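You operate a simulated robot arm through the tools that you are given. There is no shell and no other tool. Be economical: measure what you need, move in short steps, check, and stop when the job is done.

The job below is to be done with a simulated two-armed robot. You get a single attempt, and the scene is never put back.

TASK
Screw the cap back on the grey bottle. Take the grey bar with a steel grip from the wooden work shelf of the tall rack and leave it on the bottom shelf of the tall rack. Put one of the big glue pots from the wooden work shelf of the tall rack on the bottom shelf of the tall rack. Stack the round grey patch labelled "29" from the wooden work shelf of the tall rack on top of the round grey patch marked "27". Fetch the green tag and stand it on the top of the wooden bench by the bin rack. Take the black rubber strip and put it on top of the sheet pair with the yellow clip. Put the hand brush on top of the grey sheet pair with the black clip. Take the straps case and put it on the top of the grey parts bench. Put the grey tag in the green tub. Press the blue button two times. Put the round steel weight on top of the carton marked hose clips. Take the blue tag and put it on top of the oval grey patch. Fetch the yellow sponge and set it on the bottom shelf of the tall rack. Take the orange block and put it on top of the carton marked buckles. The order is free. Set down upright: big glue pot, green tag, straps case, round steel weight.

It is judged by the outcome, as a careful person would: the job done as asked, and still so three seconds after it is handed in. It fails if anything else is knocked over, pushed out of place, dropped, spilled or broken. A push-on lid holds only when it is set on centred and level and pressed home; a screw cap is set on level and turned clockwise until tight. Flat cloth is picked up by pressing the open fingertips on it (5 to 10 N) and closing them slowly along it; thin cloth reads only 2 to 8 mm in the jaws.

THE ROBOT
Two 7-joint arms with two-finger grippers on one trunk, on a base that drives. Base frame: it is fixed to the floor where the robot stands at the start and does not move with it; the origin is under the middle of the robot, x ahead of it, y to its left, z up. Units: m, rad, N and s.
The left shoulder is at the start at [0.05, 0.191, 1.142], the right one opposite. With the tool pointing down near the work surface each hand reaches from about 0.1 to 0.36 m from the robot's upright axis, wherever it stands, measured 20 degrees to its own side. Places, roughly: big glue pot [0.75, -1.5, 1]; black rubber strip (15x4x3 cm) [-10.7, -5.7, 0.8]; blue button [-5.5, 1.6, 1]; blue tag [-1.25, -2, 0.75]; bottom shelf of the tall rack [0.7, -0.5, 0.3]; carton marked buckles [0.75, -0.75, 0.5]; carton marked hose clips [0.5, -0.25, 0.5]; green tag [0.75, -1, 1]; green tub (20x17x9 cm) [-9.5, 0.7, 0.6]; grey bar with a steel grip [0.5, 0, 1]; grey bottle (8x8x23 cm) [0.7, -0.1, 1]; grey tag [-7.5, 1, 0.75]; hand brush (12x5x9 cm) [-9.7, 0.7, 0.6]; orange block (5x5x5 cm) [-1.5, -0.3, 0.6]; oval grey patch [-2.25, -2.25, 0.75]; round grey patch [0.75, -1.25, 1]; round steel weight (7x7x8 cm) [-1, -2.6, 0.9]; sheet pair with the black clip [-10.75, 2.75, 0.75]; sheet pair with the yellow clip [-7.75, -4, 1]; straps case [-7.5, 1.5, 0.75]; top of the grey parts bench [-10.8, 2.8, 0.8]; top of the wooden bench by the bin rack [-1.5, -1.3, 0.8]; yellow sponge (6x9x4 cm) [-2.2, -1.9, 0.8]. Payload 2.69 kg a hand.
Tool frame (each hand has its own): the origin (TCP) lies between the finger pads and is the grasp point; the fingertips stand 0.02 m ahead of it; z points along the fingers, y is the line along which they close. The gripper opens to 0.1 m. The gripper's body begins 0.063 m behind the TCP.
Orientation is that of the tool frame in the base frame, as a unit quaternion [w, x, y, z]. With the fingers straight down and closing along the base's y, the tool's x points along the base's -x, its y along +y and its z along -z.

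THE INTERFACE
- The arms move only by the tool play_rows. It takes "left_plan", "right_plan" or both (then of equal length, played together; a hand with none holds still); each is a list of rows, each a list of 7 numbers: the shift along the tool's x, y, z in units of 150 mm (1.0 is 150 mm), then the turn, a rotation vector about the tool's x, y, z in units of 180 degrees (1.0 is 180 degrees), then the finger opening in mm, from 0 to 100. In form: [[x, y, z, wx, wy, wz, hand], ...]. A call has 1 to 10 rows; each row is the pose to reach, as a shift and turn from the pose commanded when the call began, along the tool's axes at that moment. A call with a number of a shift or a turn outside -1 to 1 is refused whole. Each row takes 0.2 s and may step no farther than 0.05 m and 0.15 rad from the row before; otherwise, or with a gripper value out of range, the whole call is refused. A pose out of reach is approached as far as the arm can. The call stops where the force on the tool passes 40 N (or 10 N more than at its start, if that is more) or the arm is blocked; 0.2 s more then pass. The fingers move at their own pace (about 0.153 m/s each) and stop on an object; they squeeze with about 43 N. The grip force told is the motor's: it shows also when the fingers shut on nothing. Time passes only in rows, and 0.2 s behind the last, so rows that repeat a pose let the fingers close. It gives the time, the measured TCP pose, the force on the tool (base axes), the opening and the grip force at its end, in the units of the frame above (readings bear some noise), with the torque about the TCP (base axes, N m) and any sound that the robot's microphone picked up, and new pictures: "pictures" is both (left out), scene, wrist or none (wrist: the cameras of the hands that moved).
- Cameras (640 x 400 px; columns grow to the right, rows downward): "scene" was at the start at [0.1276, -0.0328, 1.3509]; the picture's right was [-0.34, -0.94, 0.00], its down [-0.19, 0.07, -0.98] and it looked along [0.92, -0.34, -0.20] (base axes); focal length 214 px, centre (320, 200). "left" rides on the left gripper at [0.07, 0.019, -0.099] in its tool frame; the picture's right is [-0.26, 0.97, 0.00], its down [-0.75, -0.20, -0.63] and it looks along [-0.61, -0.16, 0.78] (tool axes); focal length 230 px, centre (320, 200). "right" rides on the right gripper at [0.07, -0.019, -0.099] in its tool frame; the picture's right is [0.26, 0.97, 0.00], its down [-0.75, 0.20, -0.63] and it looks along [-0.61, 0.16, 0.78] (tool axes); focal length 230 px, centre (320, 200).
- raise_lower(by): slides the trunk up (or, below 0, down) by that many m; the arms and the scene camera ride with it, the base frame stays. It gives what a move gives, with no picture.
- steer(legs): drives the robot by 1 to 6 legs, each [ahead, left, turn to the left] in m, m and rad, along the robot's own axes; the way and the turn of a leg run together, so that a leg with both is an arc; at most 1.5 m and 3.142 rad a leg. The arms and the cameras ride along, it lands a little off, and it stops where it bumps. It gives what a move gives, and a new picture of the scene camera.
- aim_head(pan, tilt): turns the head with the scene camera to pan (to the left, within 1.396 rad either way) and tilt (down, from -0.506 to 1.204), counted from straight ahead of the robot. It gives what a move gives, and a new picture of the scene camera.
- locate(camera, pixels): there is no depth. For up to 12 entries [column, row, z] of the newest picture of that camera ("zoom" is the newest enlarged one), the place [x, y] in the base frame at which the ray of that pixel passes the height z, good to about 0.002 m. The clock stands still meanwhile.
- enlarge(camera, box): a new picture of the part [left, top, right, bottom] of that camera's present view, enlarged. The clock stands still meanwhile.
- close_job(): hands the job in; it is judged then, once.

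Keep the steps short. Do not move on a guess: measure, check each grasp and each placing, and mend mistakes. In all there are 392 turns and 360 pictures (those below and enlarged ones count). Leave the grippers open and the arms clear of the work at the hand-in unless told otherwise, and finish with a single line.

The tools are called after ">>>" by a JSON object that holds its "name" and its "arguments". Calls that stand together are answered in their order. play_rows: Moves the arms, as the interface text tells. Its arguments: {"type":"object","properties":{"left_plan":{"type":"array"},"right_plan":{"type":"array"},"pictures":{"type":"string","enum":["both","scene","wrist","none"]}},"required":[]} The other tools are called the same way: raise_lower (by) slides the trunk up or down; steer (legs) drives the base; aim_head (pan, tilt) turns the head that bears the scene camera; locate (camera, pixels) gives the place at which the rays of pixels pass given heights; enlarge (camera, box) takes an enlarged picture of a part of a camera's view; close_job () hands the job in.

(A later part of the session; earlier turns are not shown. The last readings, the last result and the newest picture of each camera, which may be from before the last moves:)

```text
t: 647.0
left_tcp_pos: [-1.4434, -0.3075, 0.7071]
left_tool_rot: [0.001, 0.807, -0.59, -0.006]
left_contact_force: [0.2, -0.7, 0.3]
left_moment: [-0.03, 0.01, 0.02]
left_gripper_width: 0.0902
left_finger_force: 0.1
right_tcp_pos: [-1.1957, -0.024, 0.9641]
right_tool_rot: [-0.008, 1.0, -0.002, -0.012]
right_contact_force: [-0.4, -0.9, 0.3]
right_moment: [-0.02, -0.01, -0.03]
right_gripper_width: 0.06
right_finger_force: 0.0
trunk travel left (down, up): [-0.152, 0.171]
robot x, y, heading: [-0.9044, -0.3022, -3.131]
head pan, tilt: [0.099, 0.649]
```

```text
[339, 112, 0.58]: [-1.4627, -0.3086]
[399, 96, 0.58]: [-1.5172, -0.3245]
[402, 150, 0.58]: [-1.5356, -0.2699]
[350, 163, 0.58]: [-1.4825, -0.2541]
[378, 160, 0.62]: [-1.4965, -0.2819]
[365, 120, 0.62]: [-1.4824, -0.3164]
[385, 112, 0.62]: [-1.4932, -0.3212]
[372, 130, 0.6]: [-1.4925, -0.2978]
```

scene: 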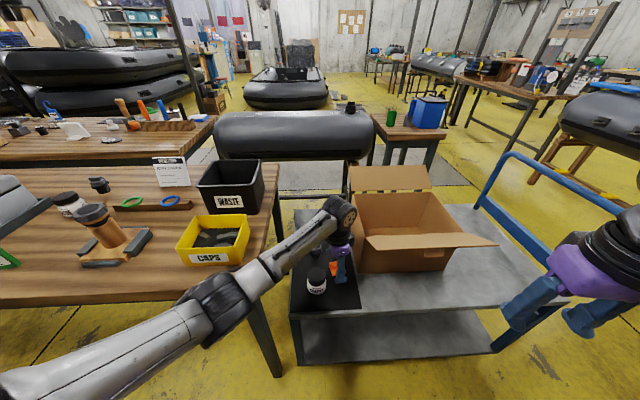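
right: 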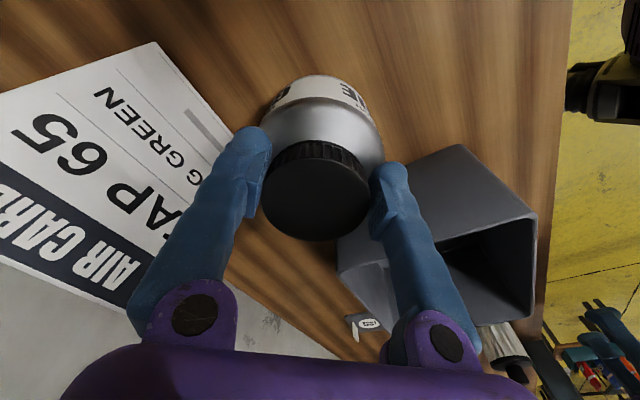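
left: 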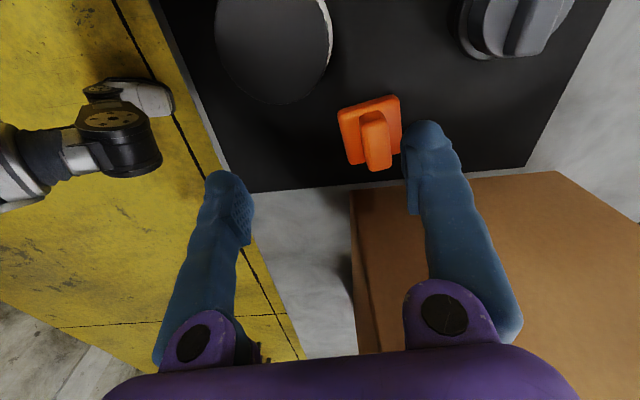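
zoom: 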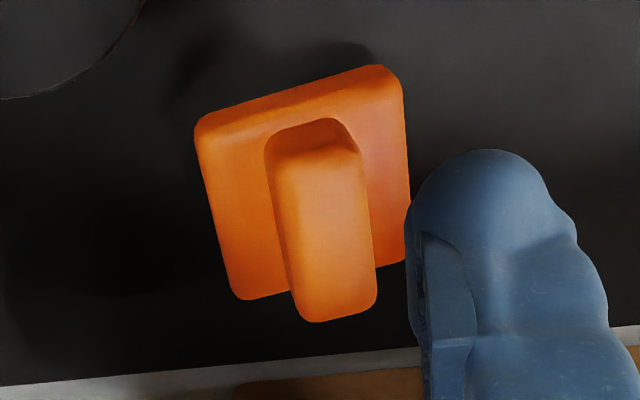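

The block has an upright rib; I grip the rib (centre ≈[-1.497,-0.291]) at TCP 0.613.

>>> {"name": "play_rows", "arguments": {"left_plan": [[-0.1, 0.15, 0, 0, 0, 0, 60], [-0.213, 0.307, 0.05, 0, 0, 0, 60], [-0.213, 0.307, 0.3, 0, 0, 0, 60], [-0.213, 0.307, 0.5, 0, 0, 0, 60], [-0.213, 0.307, 0.62, 0, 0, 0, 60], [-0.213, 0.307, 0.62, 0, 0, 0, 30], [-0.213, 0.307, 0.62, 0, 0, 0, 10], [-0.213, 0.307, 0.62, 0, 0, 0, 10]], "pictures": "wrist"}}

```text
t: 648.8
left_tcp_pos: [-1.4842, -0.2976, 0.6236]
left_tool_rot: [0.001, 0.807, -0.59, -0.007]
left_contact_force: [3.8, 3.5, 11.5]
left_moment: [0.18, -0.48, 0.08]
left_gripper_width: 0.0484
left_finger_force: 42.6
left hand out of reach, approached as far as the arm can: row 4, 5, 6, 7, 8
right_tcp_pos: [-1.1949, -0.0222, 0.9649]
right_tool_rot: [-0.008, 1.0, -0.003, -0.012]
right_contact_force: [0.6, 0.4, -0.4]
right_moment: [0.0, 0.01, 0.0]
right_gripper_width: 0.0599
right_finger_force: 0.0
trunk travel left (down, up): [-0.152, 0.171]
robot x, y, heading: [-0.9013, -0.3033, -3.129]
head pan, tilt: [0.099, 0.649]
```

left: 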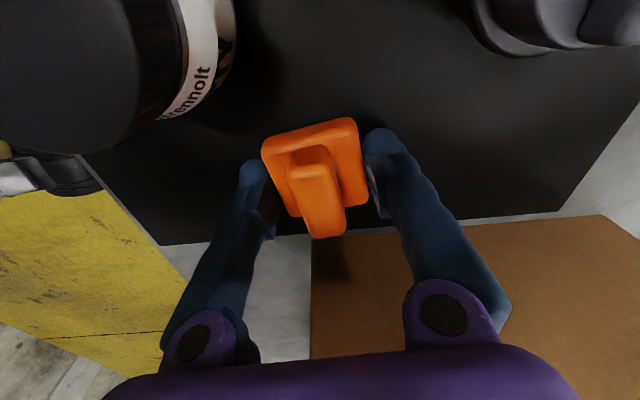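

It holds the block's base (48 mm). I lift, rotate the hand back, and check the grip.

>>> {"name": "play_rows", "arguments": {"left_plan": [[0, 0, -0.15, 0, 0, 0, 20], [0, 0, -0.4, 0, 0, 0, 20], [0, 0, -0.7, 0, 0, 0, 20], [0, 0, -1, 0, 0, 0, 20]], "pictures": "none"}}

>>> {"name": "steer", "arguments": {"legs": [[-0.45, 0, 0], [0, 0.55, 0], [0, 0, -1.5], [0, 0, -1.45]]}}

>>> {"name": "play_rows", "arguments": {"left_plan": [[0, 0, 0, 0, 0, -0.045, 20], [0, 0, 0, 0, 0, -0.09, 20], [0, 0, 0, 0, 0, -0.135, 20], [0, 0, 0, 0, 0, -0.18, 20], [0, 0, 0, 0, 0, -0.225, 20], [0, 0, 0, 0, 0, -0.27, 20], [0, 0, 0, 0, 0, -0.315, 20], [0, 0, 0, 0, 0, -0.36, 20], [0, 0, 0, 0, 0, -0.4, 20]], "pictures": "none"}}

>>> {"name": "raise_lower", "arguments": {"by": -0.15}}

```text
t: 649.8
left_tcp_pos: [-1.4823, -0.2995, 0.7744]
left_tool_rot: [0.002, 0.808, -0.589, -0.006]
left_contact_force: [0.6, 0.3, 0.4]
left_moment: [0.0, 0.03, 0.0]
left_gripper_width: 0.0484
left_finger_force: 43.1
right_tcp_pos: [-1.1955, -0.0219, 0.9641]
right_tool_rot: [-0.007, 1.0, -0.001, -0.012]
right_contact_force: [-0.2, 0.3, -0.7]
right_moment: [0.01, 0.0, -0.01]
right_gripper_width: 0.06
right_finger_force: 0.1
trunk travel left (down, up): [-0.152, 0.171]
robot x, y, heading: [-0.9065, -0.3004, -3.135]
head pan, tilt: [0.099, 0.649]
```

```text
t: 664.8
left_tcp_pos: [0.1254, -0.7666, 0.7726]
left_tool_rot: [0.006, 0.519, 0.855, 0.002]
left_contact_force: [0.6, -0.1, -0.4]
left_moment: [-0.02, 0.0, 0.01]
left_gripper_width: 0.0484
left_finger_force: 42.9
right_tcp_pos: [-0.111, -1.0885, 0.9654]
right_tool_rot: [0.013, -0.083, 0.996, -0.006]
right_contact_force: [-0.3, 0.6, -0.7]
right_moment: [0.01, 0.0, -0.01]
right_gripper_width: 0.0601
right_finger_force: 0.1
trunk travel left (down, up): [-0.152, 0.171]
robot x, y, heading: [-0.449, -0.8582, 0.184]
head pan, tilt: [0.099, 0.649]
```

scene: 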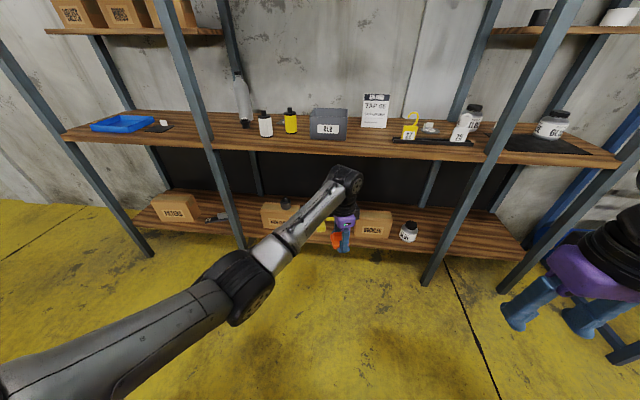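

```text
t: 666.8
left_tcp_pos: [0.1266, -0.7663, 0.7723]
left_tool_rot: [0.006, -0.083, 0.997, -0.002]
left_contact_force: [-0.1, -0.4, -1.6]
left_moment: [-0.02, 0.03, 0.0]
left_gripper_width: 0.0484
left_finger_force: 43.3
right_tcp_pos: [-0.1105, -1.0874, 0.9649]
right_tool_rot: [0.013, -0.083, 0.996, -0.007]
right_contact_force: [-0.6, -0.4, -0.7]
right_moment: [-0.01, 0.05, -0.01]
right_gripper_width: 0.0598
right_finger_force: 0.0
trunk travel left (down, up): [-0.152, 0.171]
robot x, y, heading: [-0.4462, -0.8618, 0.176]
head pan, tilt: [0.099, 0.649]
```

```text
t: 668.5
left_tcp_pos: [0.1278, -0.7664, 0.6238]
left_tool_rot: [0.006, -0.083, 0.997, -0.002]
left_contact_force: [-0.4, -0.3, -1.3]
left_moment: [0.0, 0.02, -0.04]
left_gripper_width: 0.0486
left_finger_force: 42.9
right_tcp_pos: [-0.1108, -1.0873, 0.8149]
right_tool_rot: [0.014, -0.084, 0.996, -0.007]
right_contact_force: [0.1, -0.8, -0.7]
right_moment: [0.0, 0.0, 0.02]
right_gripper_width: 0.0596
right_finger_force: 0.1
trunk travel left (down, up): [-0.002, 0.321]
robot x, y, heading: [-0.4444, -0.861, 0.177]
head pan, tilt: [0.099, 0.649]
```

I lower the arm to TCP 0.565, strafe right and drive in toward BUCKLES.

>>> {"name": "play_rows", "arguments": {"left_plan": [[0, 0, 0.2, 0, 0, 0, 20], [0, 0, 0.39, 0, 0, 0, 20]], "pictures": "none"}}

>>> {"name": "steer", "arguments": {"legs": [[0, -0.2, 0], [0.46, 0, 0]]}}

>>> {"name": "play_rows", "arguments": {"left_plan": [[0, 0, 0, 0, 0, 0, 20]], "pictures": "wrist"}}

```text
t: 669.1
left_tcp_pos: [0.1254, -0.7662, 0.5667]
left_tool_rot: [0.007, -0.083, 0.997, -0.002]
left_contact_force: [-0.1, -0.3, -1.8]
left_moment: [0.0, 0.02, 0.0]
left_gripper_width: 0.0484
left_finger_force: 42.7
right_tcp_pos: [-0.1097, -1.0879, 0.8142]
right_tool_rot: [0.012, -0.083, 0.996, -0.007]
right_contact_force: [-0.3, 0.0, 0.3]
right_moment: [-0.02, -0.02, 0.04]
right_gripper_width: 0.0598
right_finger_force: 0.0
trunk travel left (down, up): [-0.002, 0.321]
robot x, y, heading: [-0.447, -0.858, 0.178]
head pan, tilt: [0.099, 0.649]
```

```text
t: 673.8
left_tcp_pos: [0.6034, -0.8792, 0.5666]
left_tool_rot: [0.005, -0.081, 0.997, -0.002]
left_contact_force: [0.3, 0.6, -1.3]
left_moment: [-0.01, 0.03, 0.01]
left_gripper_width: 0.0487
left_finger_force: 42.8
right_tcp_pos: [0.3667, -1.2, 0.8154]
right_tool_rot: [0.013, -0.082, 0.997, -0.007]
right_contact_force: [0.2, 0.7, 0.0]
right_moment: [0.0, 0.0, -0.01]
right_gripper_width: 0.0602
right_finger_force: 0.1
trunk travel left (down, up): [-0.002, 0.321]
robot x, y, heading: [0.0309, -0.9735, 0.176]
head pan, tilt: [0.099, 0.649]
```

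scene: 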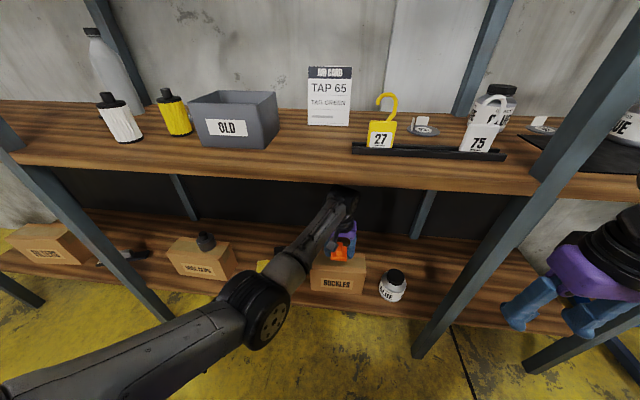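

```text
t: 674.2
left_tcp_pos: [0.6031, -0.8801, 0.5679]
left_tool_rot: [0.006, -0.081, 0.997, -0.003]
left_contact_force: [-0.4, 0.2, -0.6]
left_moment: [0.0, -0.01, -0.02]
left_gripper_width: 0.0485
left_finger_force: 43.3
right_tcp_pos: [0.3662, -1.2007, 0.8153]
right_tool_rot: [0.013, -0.082, 0.996, -0.007]
right_contact_force: [1.1, -0.5, 0.0]
right_moment: [0.0, 0.0, -0.02]
right_gripper_width: 0.0599
right_finger_force: 0.2
trunk travel left (down, up): [-0.002, 0.321]
robot x, y, heading: [0.0315, -0.9735, 0.179]
head pan, tilt: [0.099, 0.649]
```

left: 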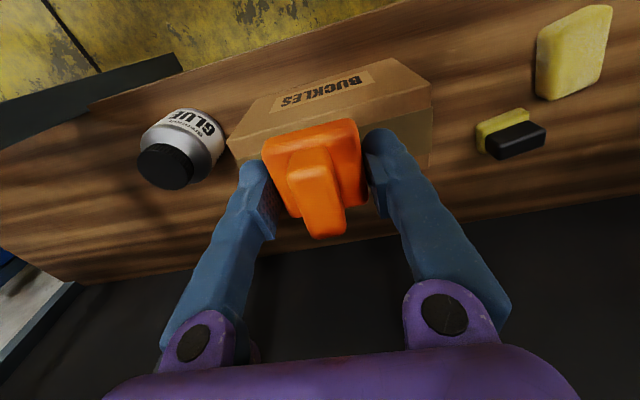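

>>> {"name": "locate", "arguments": {"camera": "left", "pixels": [[229, 140, 0.45], [432, 84, 0.45], [430, 168, 0.45], [229, 140, 0.48], [432, 84, 0.48], [430, 168, 0.48], [247, 100, 0.305], [428, 57, 0.305]]}}

```text
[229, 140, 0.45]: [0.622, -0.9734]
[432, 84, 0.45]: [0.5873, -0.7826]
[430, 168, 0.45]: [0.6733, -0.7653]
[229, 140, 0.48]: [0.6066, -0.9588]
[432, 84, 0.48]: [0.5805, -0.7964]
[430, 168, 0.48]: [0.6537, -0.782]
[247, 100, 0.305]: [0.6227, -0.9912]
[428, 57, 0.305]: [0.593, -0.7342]
```

>>> {"name": "steer", "arguments": {"legs": [[0.052, 0, 0]]}}

>>> {"name": "play_rows", "arguments": {"left_plan": [[0, 0, 0.2, 0, 0, 0, 20], [0, 0, 0.4, 0, 0, 0, 20], [0, 0, 0.6, 0, 0, 0, 20], [0, 0, 0.7, 0, 0, 0, 20], [0, 0, 0.76, 0, 0, 0, 20], [0, 0, 0.82, 0, 0, 0, 20]], "pictures": "wrist"}}

```text
t: 675.1
left_tcp_pos: [0.6524, -0.8694, 0.5677]
left_tool_rot: [0.006, -0.083, 0.997, -0.003]
left_contact_force: [1.0, -0.1, -0.9]
left_moment: [-0.02, 0.01, -0.02]
left_gripper_width: 0.0484
left_finger_force: 42.3
right_tcp_pos: [0.4162, -1.1903, 0.814]
right_tool_rot: [0.013, -0.083, 0.996, -0.007]
right_contact_force: [-0.3, 0.5, -0.7]
right_moment: [-0.01, -0.02, -0.01]
right_gripper_width: 0.0599
right_finger_force: 0.1
trunk travel left (down, up): [-0.002, 0.321]
robot x, y, heading: [0.0808, -0.9643, 0.176]
head pan, tilt: [0.099, 0.649]
```

scene: 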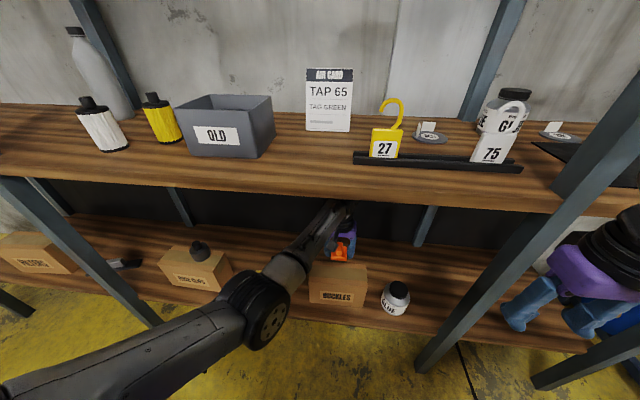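

```text
t: 676.3
left_tcp_pos: [0.6554, -0.8696, 0.4717]
left_tool_rot: [0.015, -0.082, 0.997, -0.002]
left_contact_force: [-7.6, 1.8, 21.3]
left_moment: [0.5, 0.61, 0.23]
left_gripper_width: 0.0485
left_finger_force: 43.1
left hand out of reach, approached as far as the arm can: row 5
right_tcp_pos: [0.4162, -1.1903, 0.8162]
right_tool_rot: [0.013, -0.083, 0.996, -0.007]
right_contact_force: [-0.6, 0.5, 0.3]
right_moment: [-0.04, 0.0, 0.0]
right_gripper_width: 0.0601
right_finger_force: 0.0
trunk travel left (down, up): [-0.002, 0.321]
robot x, y, heading: [0.082, -0.9646, 0.18]
head pan, tilt: [0.099, 0.649]
stopped in row 5 (left hand): the force on the tool passed its limit at 48 N (the readings are from after the stop); the commanded pose is now the measured one
```

left: 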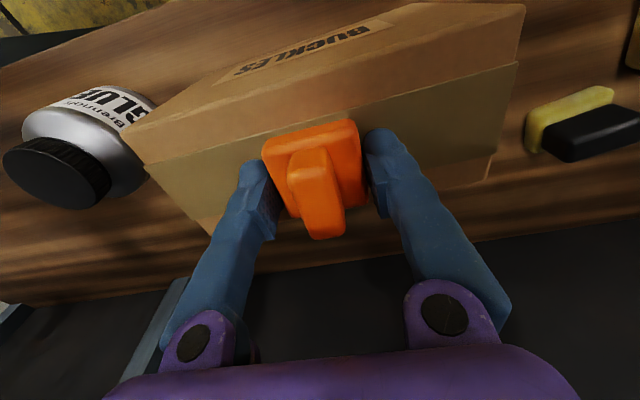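

The block sits mid-top of BUCKLES. I ease up, release and lift.

>>> {"name": "play_rows", "arguments": {"left_plan": [[0, 0, -0.015, -0.003, -0.003, 0, 20], [0, 0, -0.015, -0.003, -0.003, 0, 55], [0, 0, -0.015, -0.003, -0.003, 0, 70], [0, 0, -0.03, -0.003, -0.003, 0, 80], [0, 0, -0.2, -0.003, -0.003, 0, 80], [0, 0, -0.45, -0.003, -0.003, 0, 80], [0, 0, -0.6, -0.003, -0.003, 0, 80]], "pictures": "wrist"}}

```text
t: 677.9
left_tcp_pos: [0.6527, -0.8689, 0.5577]
left_tool_rot: [0.016, -0.082, 0.997, 0.003]
left_contact_force: [-0.5, 0.0, 0.2]
left_moment: [-0.02, 0.0, -0.01]
left_gripper_width: 0.0798
left_finger_force: 0.1
right_tcp_pos: [0.4165, -1.1913, 0.8154]
right_tool_rot: [0.013, -0.083, 0.996, -0.007]
right_contact_force: [0.4, 0.4, 0.0]
right_moment: [0.0, 0.03, 0.0]
right_gripper_width: 0.0601
right_finger_force: 0.0
trunk travel left (down, up): [-0.002, 0.321]
robot x, y, heading: [0.0792, -0.9661, 0.175]
head pan, tilt: [0.099, 0.649]
```

left: 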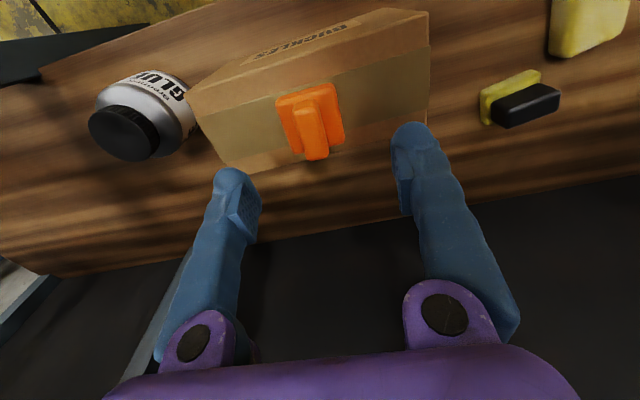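

Placed. Now I head west for the remaining tasks: raise the arm, back out, turn, and drive in one go.

>>> {"name": "steer", "arguments": {"legs": [[-0.48, 0, 0]]}}

>>> {"name": "raise_lower", "arguments": {"by": 0.25}}

>>> {"name": "play_rows", "arguments": {"left_plan": [[0.1, 0.1, -0.2, 0.001, 0.0103, 0, 60], [0.2, 0.2, -0.4, 0.001, 0.0103, 0, 60], [0.35, 0.3, -0.6, 0.001, 0.0103, 0, 60], [0.5, 0.4, -0.8, 0.001, 0.0103, 0, 60], [0.65, 0.5, -1, 0.001, 0.0103, 0, 60]], "right_plan": [[0.05, 0, 0, 0, 0, 0, 60], [0.1, 0, 0, 0, 0, 0, 60], [0.15, 0, 0, 0, 0, 0, 60], [0.2, 0, 0, 0, 0, 0, 60], [0.2, 0, 0, 0, 0, 0, 60]], "pictures": "none"}}

>>> {"name": "steer", "arguments": {"legs": [[0, 0, 2.96], [0, -1.4, 0], [0, -0.45, 0], [1.5, 0, 0], [1.1, 0, 0]]}}

```text
t: 680.7
left_tcp_pos: [0.1738, -0.9538, 0.5581]
left_tool_rot: [0.017, -0.085, 0.996, 0.002]
left_contact_force: [0.5, -0.1, 0.7]
left_moment: [0.0, 0.02, 0.01]
left_gripper_width: 0.08
left_finger_force: 0.0
right_tcp_pos: [-0.0604, -1.2772, 0.8146]
right_tool_rot: [0.013, -0.086, 0.996, -0.007]
right_contact_force: [0.2, 0.2, -0.3]
right_moment: [-0.01, 0.02, 0.01]
right_gripper_width: 0.0599
right_finger_force: 0.1
trunk travel left (down, up): [-0.002, 0.321]
robot x, y, heading: [-0.3969, -1.0559, 0.188]
head pan, tilt: [0.099, 0.649]
```

scene: 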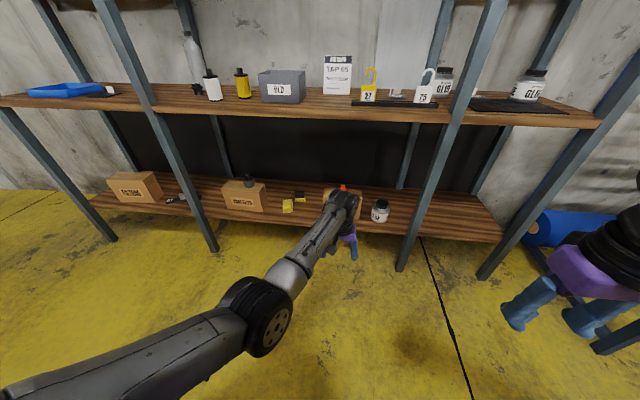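

```text
t: 683.3
left_tcp_pos: [0.1735, -0.9523, 0.8068]
left_tool_rot: [0.017, -0.085, 0.996, 0.002]
left_contact_force: [0.1, -0.2, -0.7]
left_moment: [0.03, 0.0, 0.0]
left_gripper_width: 0.0802
left_finger_force: 0.2
right_tcp_pos: [-0.0591, -1.2769, 1.0635]
right_tool_rot: [0.013, -0.086, 0.996, -0.007]
right_contact_force: [-0.7, 0.4, 0.2]
right_moment: [0.0, -0.01, -0.01]
right_gripper_width: 0.0599
right_finger_force: 0.1
trunk travel left (down, up): [-0.252, 0.071]
robot x, y, heading: [-0.3974, -1.0487, 0.187]
head pan, tilt: [0.099, 0.649]
```

```text
t: 684.7
left_tcp_pos: [0.1581, -0.8908, 0.9423]
left_tool_rot: [0.063, -0.091, 0.994, 0.016]
left_contact_force: [0.2, 0.3, 0.1]
left_moment: [-0.01, -0.01, 0.0]
left_gripper_width: 0.06
left_finger_force: 0.1
left hand out of reach, approached as far as the arm can: row 3, 4, 5
right_tcp_pos: [-0.0698, -1.2802, 1.0692]
right_tool_rot: [0.012, -0.086, 0.996, -0.007]
right_contact_force: [0.1, -0.7, -0.9]
right_moment: [0.0, -0.01, -0.02]
right_gripper_width: 0.06
right_finger_force: 0.0
right hand out of reach, approached as far as the arm can: row 2, 3, 4, 5
trunk travel left (down, up): [-0.252, 0.071]
robot x, y, heading: [-0.3975, -1.0502, 0.181]
head pan, tilt: [0.099, 0.649]
stopped in row 5 (left hand): the arm was blocked; the commanded pose is now the measured one
```

```text
t: 720.9
left_tcp_pos: [-3.5353, 0.768, 0.942]
left_tool_rot: [0.01, 0.998, 0.014, -0.065]
left_contact_force: [0.6, -0.7, -0.7]
left_moment: [-0.01, -0.02, 0.02]
left_gripper_width: 0.0598
left_finger_force: 0.1
right_tcp_pos: [-3.2502, 1.1158, 1.0692]
right_tool_rot: [-0.008, 1.0, 0.009, -0.011]
right_contact_force: [0.7, 0.1, -0.2]
right_moment: [0.02, -0.02, -0.02]
right_gripper_width: 0.0604
right_finger_force: 0.0
trunk travel left (down, up): [-0.252, 0.071]
robot x, y, heading: [-2.9613, 0.8397, -3.113]
head pan, tilt: [0.099, 0.649]
```

scene: 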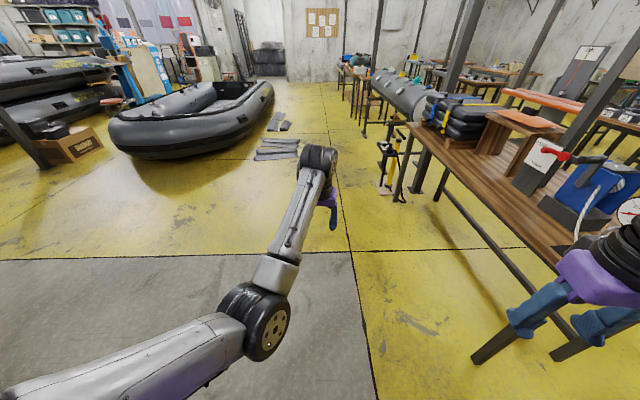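

>>> {"name": "steer", "arguments": {"legs": [[1.5, 0.2, 0], [0.7, 0, 0]]}}

>>> {"name": "aim_head", "arguments": {"pan": -0.95, "tilt": 0.45}}

```text
refused: leg 1 is longer than a leg can be; nothing moved
```

```text
t: 722.2
left_tcp_pos: [-3.5364, 0.7682, 0.9424]
left_tool_rot: [0.011, 0.998, 0.014, -0.066]
left_contact_force: [0.1, 0.2, -1.2]
left_moment: [-0.01, 0.03, 0.01]
left_gripper_width: 0.0601
left_finger_force: 0.1
right_tcp_pos: [-3.2503, 1.1162, 1.0684]
right_tool_rot: [-0.008, 1.0, 0.008, -0.012]
right_contact_force: [-0.1, 0.4, 0.2]
right_moment: [0.0, 0.02, -0.02]
right_gripper_width: 0.0603
right_finger_force: 0.1
trunk travel left (down, up): [-0.252, 0.071]
robot x, y, heading: [-2.9605, 0.8395, -3.111]
head pan, tilt: [-0.949, 0.45]
```

scene: 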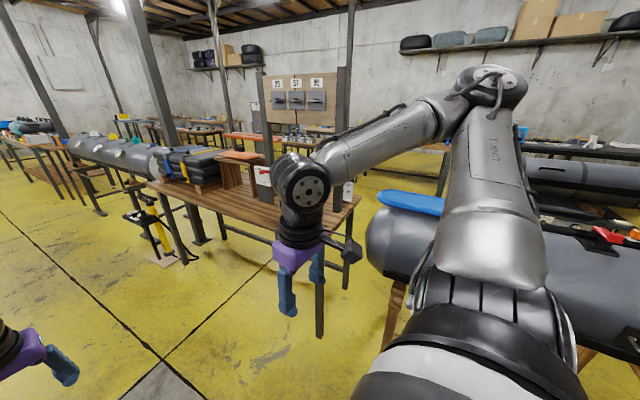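

>>> {"name": "steer", "arguments": {"legs": [[1.4, 0.2, 0], [0.7, 0, 0]]}}

```text
t: 732.7
left_tcp_pos: [-5.6192, 0.4131, 0.942]
left_tool_rot: [0.011, 0.997, 0.034, -0.065]
left_contact_force: [-1.3, -0.2, -0.7]
left_moment: [0.0, -0.02, -0.01]
left_gripper_width: 0.0597
left_finger_force: 0.1
right_tcp_pos: [-5.3477, 0.7735, 1.0685]
right_tool_rot: [-0.008, 0.999, 0.029, -0.012]
right_contact_force: [-0.2, 0.7, -0.9]
right_moment: [0.0, 0.01, 0.0]
right_gripper_width: 0.0599
right_finger_force: 0.0
trunk travel left (down, up): [-0.252, 0.071]
robot x, y, heading: [-5.0486, 0.5115, -3.075]
head pan, tilt: [-0.949, 0.45]
```

scene: 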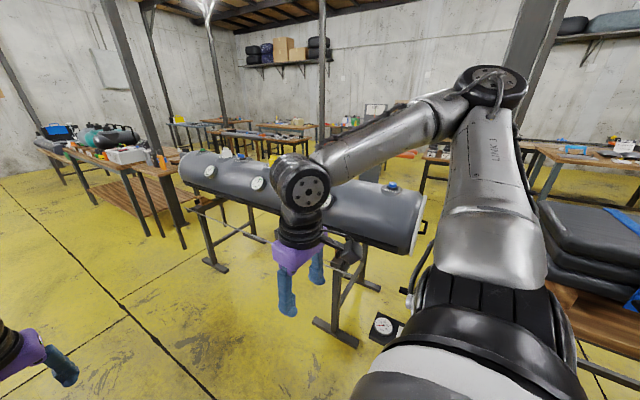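

>>> {"name": "enlarge", "arguments": {"camera": "scene", "box": [170, 130, 440, 260]}}

>>> {"name": "locate", "arguments": {"camera": "scene", "pixels": [[390, 186, 1.0], [390, 186, 0.95], [390, 186, 0.9], [355, 340, 0.0], [225, 270, 0.0], [420, 225, 0.85]]}}

```text
2.37 times, centred on (305, 195) of scene
```

zoom: 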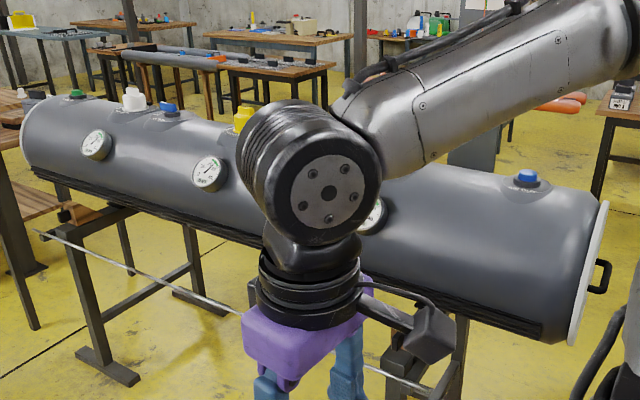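

```text
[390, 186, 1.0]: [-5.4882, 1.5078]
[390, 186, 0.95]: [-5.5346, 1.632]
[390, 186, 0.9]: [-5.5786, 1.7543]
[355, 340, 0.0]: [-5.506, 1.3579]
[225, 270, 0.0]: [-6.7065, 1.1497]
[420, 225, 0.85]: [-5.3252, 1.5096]
```

The blue button at the near end is ≈[-5.53,1.62], z≈0.96. I face the tube and position for the right hand.

>>> {"name": "steer", "arguments": {"legs": [[0, 0, -1.64], [0, 0.62, 0], [0.38, 0, 0]]}}

>>> {"name": "play_rows", "arguments": {"right_plan": [[-0.25, 0.1, 0, 0, 0, 0, 0], [-0.5, 0.2, 0, 0, 0, 0, 0], [-0.75, 0.3, 0, 0, 0, 0, 0], [-1, 0.4, 0, 0, 0, 0, 0]], "pictures": "none"}}

>>> {"name": "play_rows", "arguments": {"right_plan": [[-0.25, 0, 0, 0, 0, 0, 0], [-0.5, 0, 0, 0, 0, 0, 0]], "pictures": "wrist"}}

```text
t: 744.4
left_tcp_pos: [-5.7884, 1.3706, 0.9439]
left_tool_rot: [-0.03, 0.716, -0.696, -0.046]
left_contact_force: [-0.7, -0.6, 0.3]
left_moment: [0.02, -0.02, 0.01]
left_gripper_width: 0.0599
left_finger_force: 0.3
right_tcp_pos: [-5.4373, 1.0937, 1.0681]
right_tool_rot: [-0.014, 0.715, -0.699, -0.003]
right_contact_force: [0.7, -0.5, 1.0]
right_moment: [0.02, 0.02, 0.01]
right_gripper_width: 0.06
right_finger_force: 0.2
trunk travel left (down, up): [-0.252, 0.071]
robot x, y, heading: [-5.7124, 0.8003, 1.604]
head pan, tilt: [-0.949, 0.45]
stopped in leg 3: the force on the tool passed its limit at 87 N (the readings are from after the stop); the commanded pose is now the measured one
```

scene: 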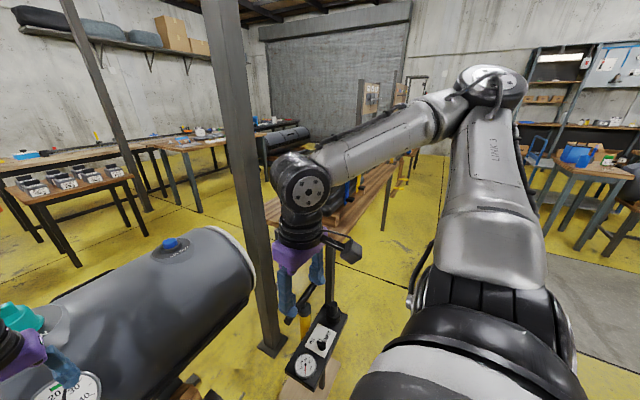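

```text
t: 745.4
left_tcp_pos: [-5.7889, 1.3702, 0.9437]
left_tool_rot: [-0.03, 0.715, -0.697, -0.046]
left_contact_force: [0.3, 0.5, 0.3]
left_moment: [0.04, 0.04, 0.0]
left_gripper_width: 0.0599
left_finger_force: 0.1
right_tcp_pos: [-5.5001, 1.2449, 1.0702]
right_tool_rot: [-0.013, 0.716, -0.698, -0.003]
right_contact_force: [0.5, 0.1, -0.2]
right_moment: [0.02, 0.0, 0.0]
right_gripper_width: 0.0
right_finger_force: 29.4
trunk travel left (down, up): [-0.252, 0.071]
robot x, y, heading: [-5.7103, 0.8026, 1.608]
head pan, tilt: [-0.949, 0.45]
```

```text
t: 746.0
left_tcp_pos: [-5.7877, 1.3705, 0.9427]
left_tool_rot: [-0.03, 0.716, -0.696, -0.046]
left_contact_force: [-0.1, 1.1, -0.2]
left_moment: [0.0, 0.0, -0.01]
left_gripper_width: 0.0599
left_finger_force: 0.1
right_tcp_pos: [-5.5018, 1.3212, 1.0704]
right_tool_rot: [-0.014, 0.715, -0.699, -0.003]
right_contact_force: [0.6, 0.0, 0.4]
right_moment: [-0.03, 0.02, 0.02]
right_gripper_width: 0.0002
right_finger_force: 29.9
trunk travel left (down, up): [-0.252, 0.071]
robot x, y, heading: [-5.7133, 0.8024, 1.609]
head pan, tilt: [-0.949, 0.45]
```

right: 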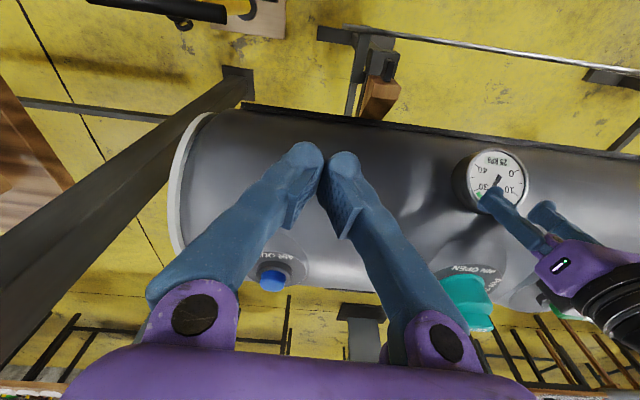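

The left hand had bumped the tube near a gauge; I pull it back at once, and locate the button at pixel (272,280).

>>> {"name": "play_rows", "arguments": {"left_plan": [[0.3, 0, -0.05, 0, 0, 0, 60], [0.6, 0, -0.1, 0, 0, 0, 60], [0.85, 0, -0.15, 0, 0, 0, 60]], "pictures": "none"}}

>>> {"name": "locate", "arguments": {"camera": "right", "pixels": [[271, 281, 0.96], [271, 281, 0.98], [271, 281, 1.0], [280, 265, 0.95]]}}

>>> {"name": "locate", "arguments": {"camera": "scene", "pixels": [[170, 241, 0.96], [170, 241, 0.98], [170, 241, 1.0]]}}

```text
t: 746.6
left_tcp_pos: [-5.7896, 1.3793, 0.9953]
left_tool_rot: [-0.096, 0.715, -0.682, -0.121]
left_contact_force: [0.6, -0.3, 0.5]
left_moment: [0.0, 0.03, 0.03]
left_gripper_width: 0.0603
left_finger_force: 0.1
left hand out of reach, approached as far as the arm can: row 1, 2, 3
right_tcp_pos: [-5.5032, 1.3203, 1.0704]
right_tool_rot: [-0.014, 0.715, -0.698, -0.004]
right_contact_force: [-0.4, -0.3, 0.4]
right_moment: [0.0, -0.01, -0.01]
right_gripper_width: 0.0
right_finger_force: 29.3
trunk travel left (down, up): [-0.252, 0.071]
robot x, y, heading: [-5.7132, 0.8005, 1.61]
head pan, tilt: [-0.949, 0.45]
stopped in row 3 (left hand): the arm was blocked; the commanded pose is now the measured one
```

```text
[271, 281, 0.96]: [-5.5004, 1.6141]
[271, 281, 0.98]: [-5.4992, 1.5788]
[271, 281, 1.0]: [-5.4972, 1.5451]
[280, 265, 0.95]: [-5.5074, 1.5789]
```

```text
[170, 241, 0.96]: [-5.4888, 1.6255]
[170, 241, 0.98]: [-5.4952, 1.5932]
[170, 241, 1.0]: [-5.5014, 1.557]
```

The left arm needs clearing first: I raise it and move it outward.

>>> {"name": "play_rows", "arguments": {"left_plan": [[-0.05, 0.15, -0.2, 0, 0, 0, 60], [-0.05, 0.3, -0.4, 0, 0, 0, 60], [-0.05, 0.45, -0.65, 0, 0, 0, 60], [-0.05, 0.6, -0.9, 0, 0, 0, 60], [-0.05, 0.8, -1, 0, 0, 0, 60]], "pictures": "none"}}

```text
t: 747.8
left_tcp_pos: [-5.9225, 1.4299, 1.0811]
left_tool_rot: [-0.096, 0.715, -0.683, -0.119]
left_contact_force: [0.4, 0.8, 0.0]
left_moment: [-0.01, -0.01, -0.01]
left_gripper_width: 0.0596
left_finger_force: 0.0
left hand out of reach, approached as far as the arm can: row 1, 2, 3, 4, 5
right_tcp_pos: [-5.5038, 1.321, 1.0712]
right_tool_rot: [-0.014, 0.715, -0.699, -0.001]
right_contact_force: [0.2, -0.2, -1.0]
right_moment: [-0.02, -0.01, 0.03]
right_gripper_width: 0.0002
right_finger_force: 29.2
trunk travel left (down, up): [-0.252, 0.071]
robot x, y, heading: [-5.7144, 0.8008, 1.604]
head pan, tilt: [-0.949, 0.45]
```

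>>> {"name": "play_rows", "arguments": {"left_plan": [[0, 0, -0.1, 0.002, 0.024, 0, 60], [0, 0, -0.2, 0.004, 0.048, 0, 60], [0, 0, -0.3, 0.006, 0.072, 0, 60], [0, 0, -0.4, 0.008, 0.096, 0, 60], [0, 0, -0.5, 0.008, 0.096, 0, 60]], "pictures": "none"}}

```text
t: 749.0
left_tcp_pos: [-5.9198, 1.443, 1.1609]
left_tool_rot: [-0.001, 0.723, -0.691, -0.002]
left_contact_force: [-0.6, -0.9, 0.1]
left_moment: [0.02, -0.01, -0.01]
left_gripper_width: 0.06
left_finger_force: 0.1
left hand out of reach, approached as far as the arm can: row 1, 2, 3, 4, 5
right_tcp_pos: [-5.5026, 1.3203, 1.0702]
right_tool_rot: [-0.013, 0.715, -0.699, -0.003]
right_contact_force: [0.1, -0.4, 0.7]
right_moment: [-0.04, 0.03, -0.01]
right_gripper_width: 0.0003
right_finger_force: 28.9
trunk travel left (down, up): [-0.252, 0.071]
robot x, y, heading: [-5.7133, 0.8049, 1.606]
head pan, tilt: [-0.949, 0.45]
```

Left hand is now high and level. I advance the base 0.2 and look down with the right wrist.

>>> {"name": "steer", "arguments": {"legs": [[0.2, 0, 0]]}}

>>> {"name": "play_rows", "arguments": {"right_plan": [[-0.25, 0, 0, 0, 0, 0, 0], [-0.25, 0, 0, 0, 0, 0, 0]], "pictures": "wrist"}}

```text
t: 750.4
left_tcp_pos: [-5.9457, 1.5731, 1.1599]
left_tool_rot: [0.001, 0.725, -0.689, -0.001]
left_contact_force: [0.6, 0.5, -0.3]
left_moment: [0.01, 0.04, -0.01]
left_gripper_width: 0.0601
left_finger_force: 0.0
right_tcp_pos: [-5.5289, 1.4544, 1.0688]
right_tool_rot: [-0.012, 0.719, -0.695, -0.004]
right_contact_force: [0.5, -0.1, -0.8]
right_moment: [-0.01, 0.08, 0.01]
right_gripper_width: 0.0002
right_finger_force: 29.6
trunk travel left (down, up): [-0.252, 0.071]
robot x, y, heading: [-5.7361, 0.9356, 1.619]
head pan, tilt: [-0.949, 0.45]
stopped in leg 1: the robot was blocked; the commanded pose is now the measured one
```

scene: 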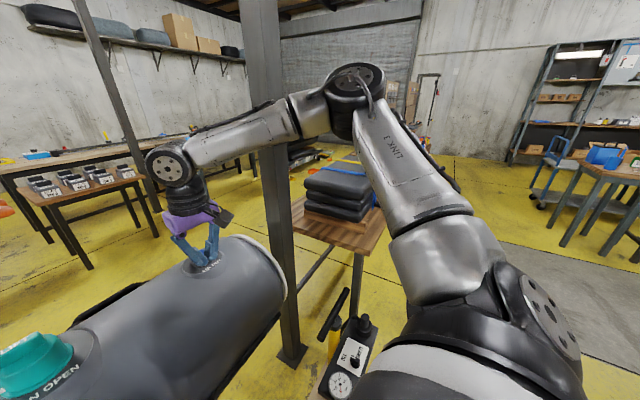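

```text
t: 751.0
left_tcp_pos: [-5.9518, 1.5707, 1.1599]
left_tool_rot: [-0.002, 0.727, -0.687, -0.001]
left_contact_force: [0.1, 0.1, -0.1]
left_moment: [0.02, -0.03, -0.01]
left_gripper_width: 0.06
left_finger_force: 0.0
right_tcp_pos: [-5.5343, 1.4909, 1.0737]
right_tool_rot: [-0.016, 0.719, -0.695, -0.003]
right_contact_force: [0.5, -0.7, 0.4]
right_moment: [0.02, 0.01, -0.03]
right_gripper_width: 0.0001
right_finger_force: 29.1
trunk travel left (down, up): [-0.252, 0.071]
robot x, y, heading: [-5.7336, 0.9313, 1.621]
head pan, tilt: [-0.949, 0.45]
```

right: 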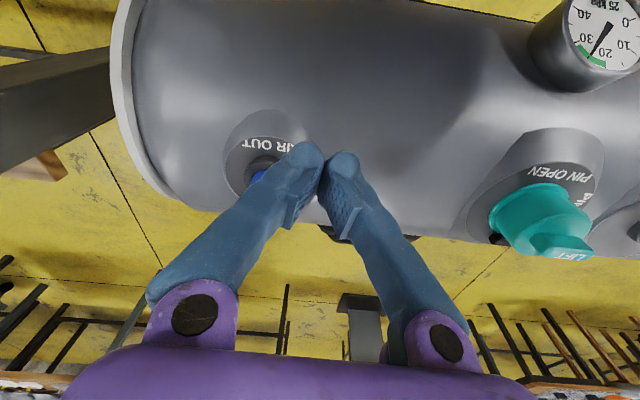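

>>> {"name": "locate", "arguments": {"camera": "right", "pixels": [[259, 170, 0.97], [259, 170, 0.99], [259, 170, 0.95], [265, 160, 0.95], [230, 160, 0.95], [300, 150, 0.95]]}}

>>> {"name": "enlarge", "arguments": {"camera": "right", "box": [200, 90, 380, 220]}}

```text
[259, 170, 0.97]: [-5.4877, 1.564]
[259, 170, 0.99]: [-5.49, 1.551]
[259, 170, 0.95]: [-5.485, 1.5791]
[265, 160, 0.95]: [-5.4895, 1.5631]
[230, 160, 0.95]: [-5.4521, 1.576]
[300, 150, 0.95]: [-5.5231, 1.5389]
```

```text
3.08 times, centred on (290, 155) of right
```

zoom: 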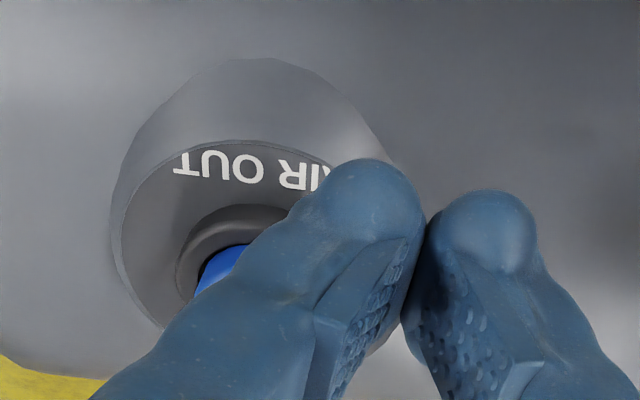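

The button centre is ≈[-5.492,1.567]. I move over it and descend stepwise until I feel it.

>>> {"name": "play_rows", "arguments": {"right_plan": [[-0.25, -0.15, 0, 0, 0, 0, 0], [-0.497, -0.298, 0, 0, 0, 0, 0], [-0.497, -0.298, 0.15, 0, 0, 0, 0], [-0.497, -0.298, 0.25, 0, 0, 0, 0]], "pictures": "wrist"}}

```text
t: 752.0
left_tcp_pos: [-5.9501, 1.5716, 1.1582]
left_tool_rot: [-0.001, 0.726, -0.687, -0.002]
left_contact_force: [0.1, 0.4, 0.0]
left_moment: [0.0, -0.04, 0.0]
left_gripper_width: 0.0601
left_finger_force: 0.1
right_tcp_pos: [-5.4813, 1.5478, 1.0403]
right_tool_rot: [-0.015, 0.719, -0.695, -0.004]
right_contact_force: [0.6, -0.3, -0.3]
right_moment: [-0.03, 0.02, 0.02]
right_gripper_width: 0.0002
right_finger_force: 29.1
right hand out of reach, approached as far as the arm can: row 2, 3, 4
trunk travel left (down, up): [-0.252, 0.071]
robot x, y, heading: [-5.7307, 0.9342, 1.621]
head pan, tilt: [-0.949, 0.45]
```

right: 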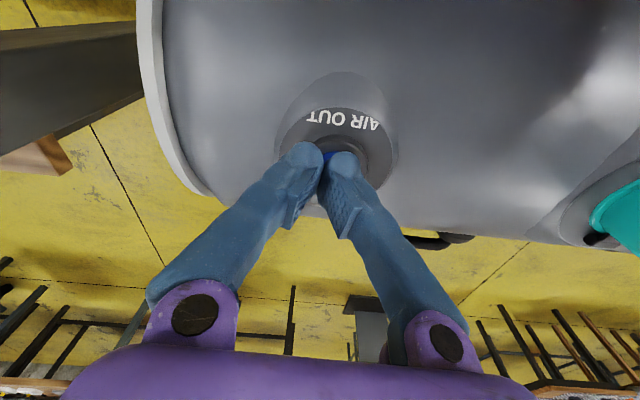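

The tips are ~2 cm short of the button and the arm is at its limit; I turn the base left 0.2 to bring the right shoulder forward.

>>> {"name": "steer", "arguments": {"legs": [[0, 0, 0.2]]}}

>>> {"name": "play_rows", "arguments": {"right_plan": [[0, -0.25, 0, 0, 0, 0, 0], [0, -0.5, 0, 0, 0, 0, 0], [0, -0.7, 0, 0, 0, 0, 0]], "pictures": "wrist"}}

```text
t: 753.1
left_tcp_pos: [-6.0711, 1.5174, 1.1601]
left_tool_rot: [0.0, 0.79, -0.613, -0.002]
left_contact_force: [-0.5, 0.3, -0.1]
left_moment: [0.0, -0.02, 0.01]
left_gripper_width: 0.06
left_finger_force: 0.0
right_tcp_pos: [-5.6056, 1.5869, 1.0407]
right_tool_rot: [-0.013, 0.784, -0.62, -0.005]
right_contact_force: [0.4, 0.0, 0.2]
right_moment: [0.02, 0.01, 0.03]
right_gripper_width: 0.0
right_finger_force: 29.6
trunk travel left (down, up): [-0.252, 0.071]
robot x, y, heading: [-5.7326, 0.9333, 1.819]
head pan, tilt: [-0.949, 0.45]
```

scene: 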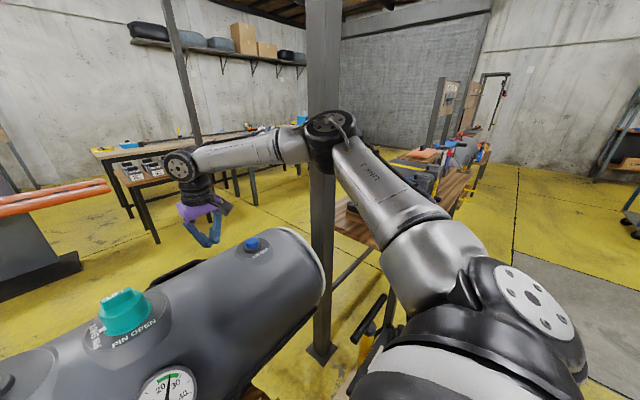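

```text
t: 753.9
left_tcp_pos: [-6.0709, 1.5168, 1.1604]
left_tool_rot: [-0.001, 0.79, -0.613, -0.003]
left_contact_force: [0.0, -0.3, 0.0]
left_moment: [-0.01, 0.02, 0.0]
left_gripper_width: 0.06
left_finger_force: 0.1
right_tcp_pos: [-5.5014, 1.6109, 1.0427]
right_tool_rot: [-0.013, 0.784, -0.621, -0.006]
right_contact_force: [-0.5, 0.5, -0.7]
right_moment: [-0.03, 0.03, -0.02]
right_gripper_width: 0.0002
right_finger_force: 29.6
trunk travel left (down, up): [-0.252, 0.071]
robot x, y, heading: [-5.7311, 0.9335, 1.819]
head pan, tilt: [-0.949, 0.45]
```

right: 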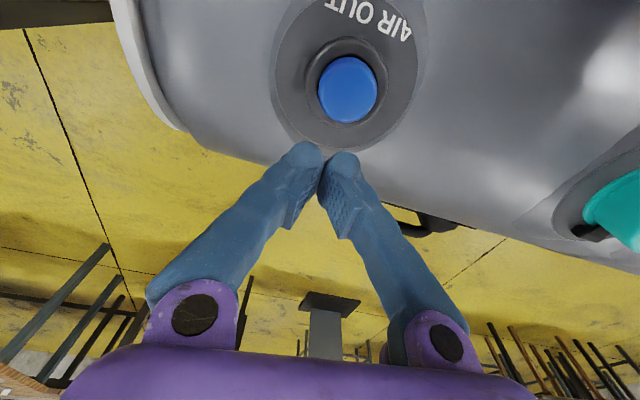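

>>> {"name": "locate", "arguments": {"camera": "right", "pixels": [[347, 89, 0.96], [347, 89, 0.98], [347, 89, 1.0]]}}

>>> {"name": "locate", "arguments": {"camera": "scene", "pixels": [[252, 243, 0.96], [252, 243, 0.98], [252, 243, 1.0]]}}

```text
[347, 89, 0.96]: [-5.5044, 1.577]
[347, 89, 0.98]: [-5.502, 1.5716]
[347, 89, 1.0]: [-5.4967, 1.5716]
```

```text
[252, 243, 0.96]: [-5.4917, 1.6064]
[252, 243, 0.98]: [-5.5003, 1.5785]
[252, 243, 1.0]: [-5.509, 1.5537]
```

Button top ≈[-5.501,1.5735,0.984]. I shift back 37 mm over it, and press down stepwise.

>>> {"name": "play_rows", "arguments": {"right_plan": [[0.12, 0.03, 0, 0, 0, 0, 0], [0.24, 0.057, 0, 0, 0, 0, 0], [0.24, 0.057, 0.15, 0, 0, 0, 0], [0.24, 0.057, 0.23, 0, 0, 0, 0], [0.24, 0.057, 0.27, 0, 0, 0, 0], [0.24, 0.057, 0.3, 0, 0, 0, 0], [0.24, 0.057, 0.33, 0, 0, 0, 0]], "pictures": "wrist"}}

```text
t: 755.5
left_tcp_pos: [-6.0724, 1.5147, 1.1622]
left_tool_rot: [-0.001, 0.79, -0.613, -0.002]
left_contact_force: [0.5, 0.1, 0.1]
left_moment: [-0.02, 0.01, -0.01]
left_gripper_width: 0.0603
left_finger_force: 0.2
right_tcp_pos: [-5.504, 1.5741, 0.9996]
right_tool_rot: [-0.017, 0.784, -0.621, -0.01]
right_contact_force: [7.3, 2.8, 36.1]
right_moment: [0.0, -0.29, 0.06]
right_gripper_width: 0.0059
right_finger_force: 29.4
trunk travel left (down, up): [-0.252, 0.071]
robot x, y, heading: [-5.7314, 0.9332, 1.82]
head pan, tilt: [-0.949, 0.45]
heard: click
```

right: 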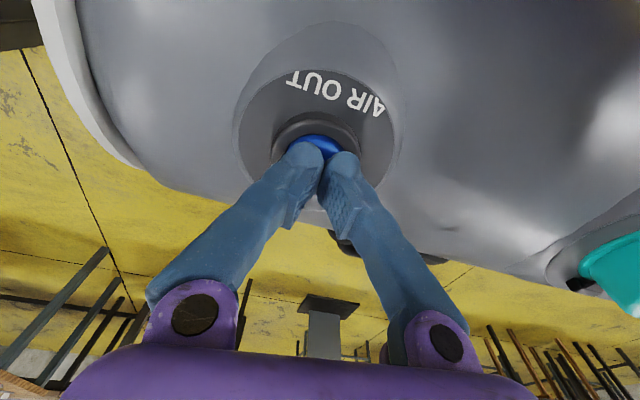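

A click was heard: first press. I lift 25 mm, then press again the same way.

>>> {"name": "play_rows", "arguments": {"right_plan": [[0, 0, -0.1, 0, 0, 0, 0], [0, 0, -0.2, 0, 0, 0, 0], [0, 0, -0.2, 0, 0, 0, 0], [0, 0, -0.2, 0, 0, 0, 0]], "pictures": "none"}}

>>> {"name": "play_rows", "arguments": {"right_plan": [[0, 0, 0.1, 0, 0, 0, 0], [0, 0, 0.15, 0, 0, 0, 0], [0, 0, 0.18, 0, 0, 0, 0], [0, 0, 0.2, 0, 0, 0, 0]], "pictures": "none"}}

```text
t: 756.5
left_tcp_pos: [-6.0718, 1.5168, 1.1586]
left_tool_rot: [0.0, 0.79, -0.613, -0.002]
left_contact_force: [-0.7, 0.2, 0.7]
left_moment: [0.03, -0.03, 0.0]
left_gripper_width: 0.06
left_finger_force: 0.1
right_tcp_pos: [-5.5046, 1.5715, 1.0206]
right_tool_rot: [-0.013, 0.784, -0.621, -0.004]
right_contact_force: [-0.3, 0.2, 0.2]
right_moment: [0.0, 0.0, 0.03]
right_gripper_width: 0.0
right_finger_force: 29.2
trunk travel left (down, up): [-0.252, 0.071]
robot x, y, heading: [-5.7319, 0.933, 1.819]
head pan, tilt: [-0.949, 0.45]
```

```text
t: 757.5
left_tcp_pos: [-6.0706, 1.5141, 1.1614]
left_tool_rot: [-0.001, 0.79, -0.613, -0.002]
left_contact_force: [0.1, 0.0, -0.1]
left_moment: [0.03, -0.01, 0.02]
left_gripper_width: 0.06
left_finger_force: 0.1
right_tcp_pos: [-5.5037, 1.5748, 0.9985]
right_tool_rot: [-0.019, 0.783, -0.621, -0.01]
right_contact_force: [8.1, 5.2, 37.4]
right_moment: [0.1, -0.29, -0.04]
right_gripper_width: 0.0061
right_finger_force: 29.6
trunk travel left (down, up): [-0.252, 0.071]
robot x, y, heading: [-5.7287, 0.9375, 1.816]
head pan, tilt: [-0.949, 0.45]
heard: click
```

Second click. I lift off, back away, and turn west toward the next bench.

>>> {"name": "play_rows", "arguments": {"right_plan": [[0, 0, -0.2, 0, 0, 0, 0], [0, 0, -0.45, 0, 0, 0, 30], [0, 0, -0.7, 0, 0, 0, 60]], "pictures": "none"}}

>>> {"name": "steer", "arguments": {"legs": [[-0.5, 0, 0], [0, 0, 1.32], [0.75, 0, 0]]}}

>>> {"name": "aim_head", "arguments": {"pan": -0.35, "tilt": 0.5}}

```text
t: 758.3
left_tcp_pos: [-6.071, 1.5169, 1.1589]
left_tool_rot: [0.0, 0.79, -0.613, -0.002]
left_contact_force: [0.0, -0.3, 0.2]
left_moment: [0.02, -0.02, -0.01]
left_gripper_width: 0.0601
left_finger_force: 0.0
right_tcp_pos: [-5.5044, 1.5712, 1.1005]
right_tool_rot: [-0.013, 0.785, -0.62, -0.004]
right_contact_force: [-0.1, 0.1, 0.5]
right_moment: [0.02, 0.0, -0.03]
right_gripper_width: 0.0602
right_finger_force: 0.1
trunk travel left (down, up): [-0.252, 0.071]
robot x, y, heading: [-5.7322, 0.9361, 1.815]
head pan, tilt: [-0.949, 0.45]
```

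```text
t: 768.1
left_tcp_pos: [-7.0272, 0.3394, 1.1607]
left_tool_rot: [0.001, 1.0, -0.027, -0.001]
left_contact_force: [-0.3, 0.4, -0.4]
left_moment: [0.03, 0.0, 0.03]
left_gripper_width: 0.0601
left_finger_force: 0.0
right_tcp_pos: [-6.9096, 0.8957, 1.1001]
right_tool_rot: [-0.008, 0.999, -0.035, -0.011]
right_contact_force: [-0.8, -0.5, -0.1]
right_moment: [0.02, -0.01, -0.03]
right_gripper_width: 0.06
right_finger_force: 0.2
trunk travel left (down, up): [-0.252, 0.071]
robot x, y, heading: [-6.37, 0.4891, 3.088]
head pan, tilt: [-0.949, 0.45]
```

scene: 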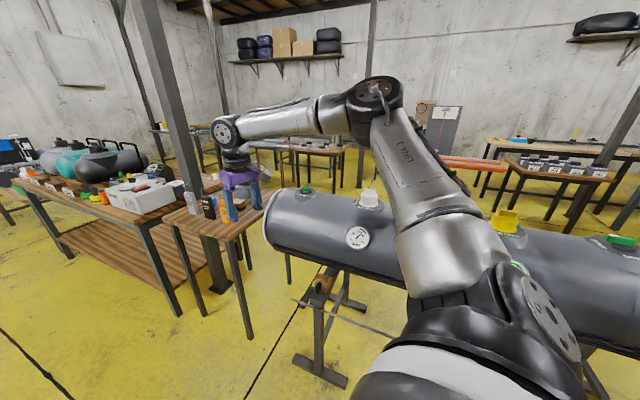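

```text
t: 769.1
left_tcp_pos: [-7.0257, 0.3393, 1.1602]
left_tool_rot: [0.001, 1.0, -0.026, -0.001]
left_contact_force: [0.5, -0.3, 0.0]
left_moment: [0.03, 0.0, -0.04]
left_gripper_width: 0.0598
left_finger_force: 0.0
right_tcp_pos: [-6.9089, 0.8955, 1.0996]
right_tool_rot: [-0.009, 0.999, -0.035, -0.012]
right_contact_force: [-0.1, -0.5, -1.0]
right_moment: [0.0, 0.04, 0.01]
right_gripper_width: 0.0599
right_finger_force: 0.0
trunk travel left (down, up): [-0.252, 0.071]
robot x, y, heading: [-6.3697, 0.4864, 3.082]
head pan, tilt: [-0.351, 0.499]
```

scene: 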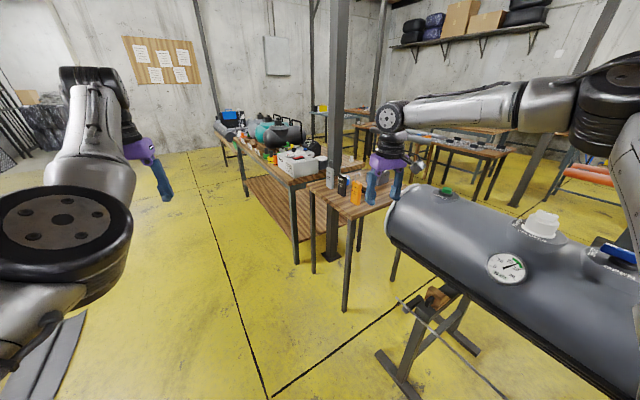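

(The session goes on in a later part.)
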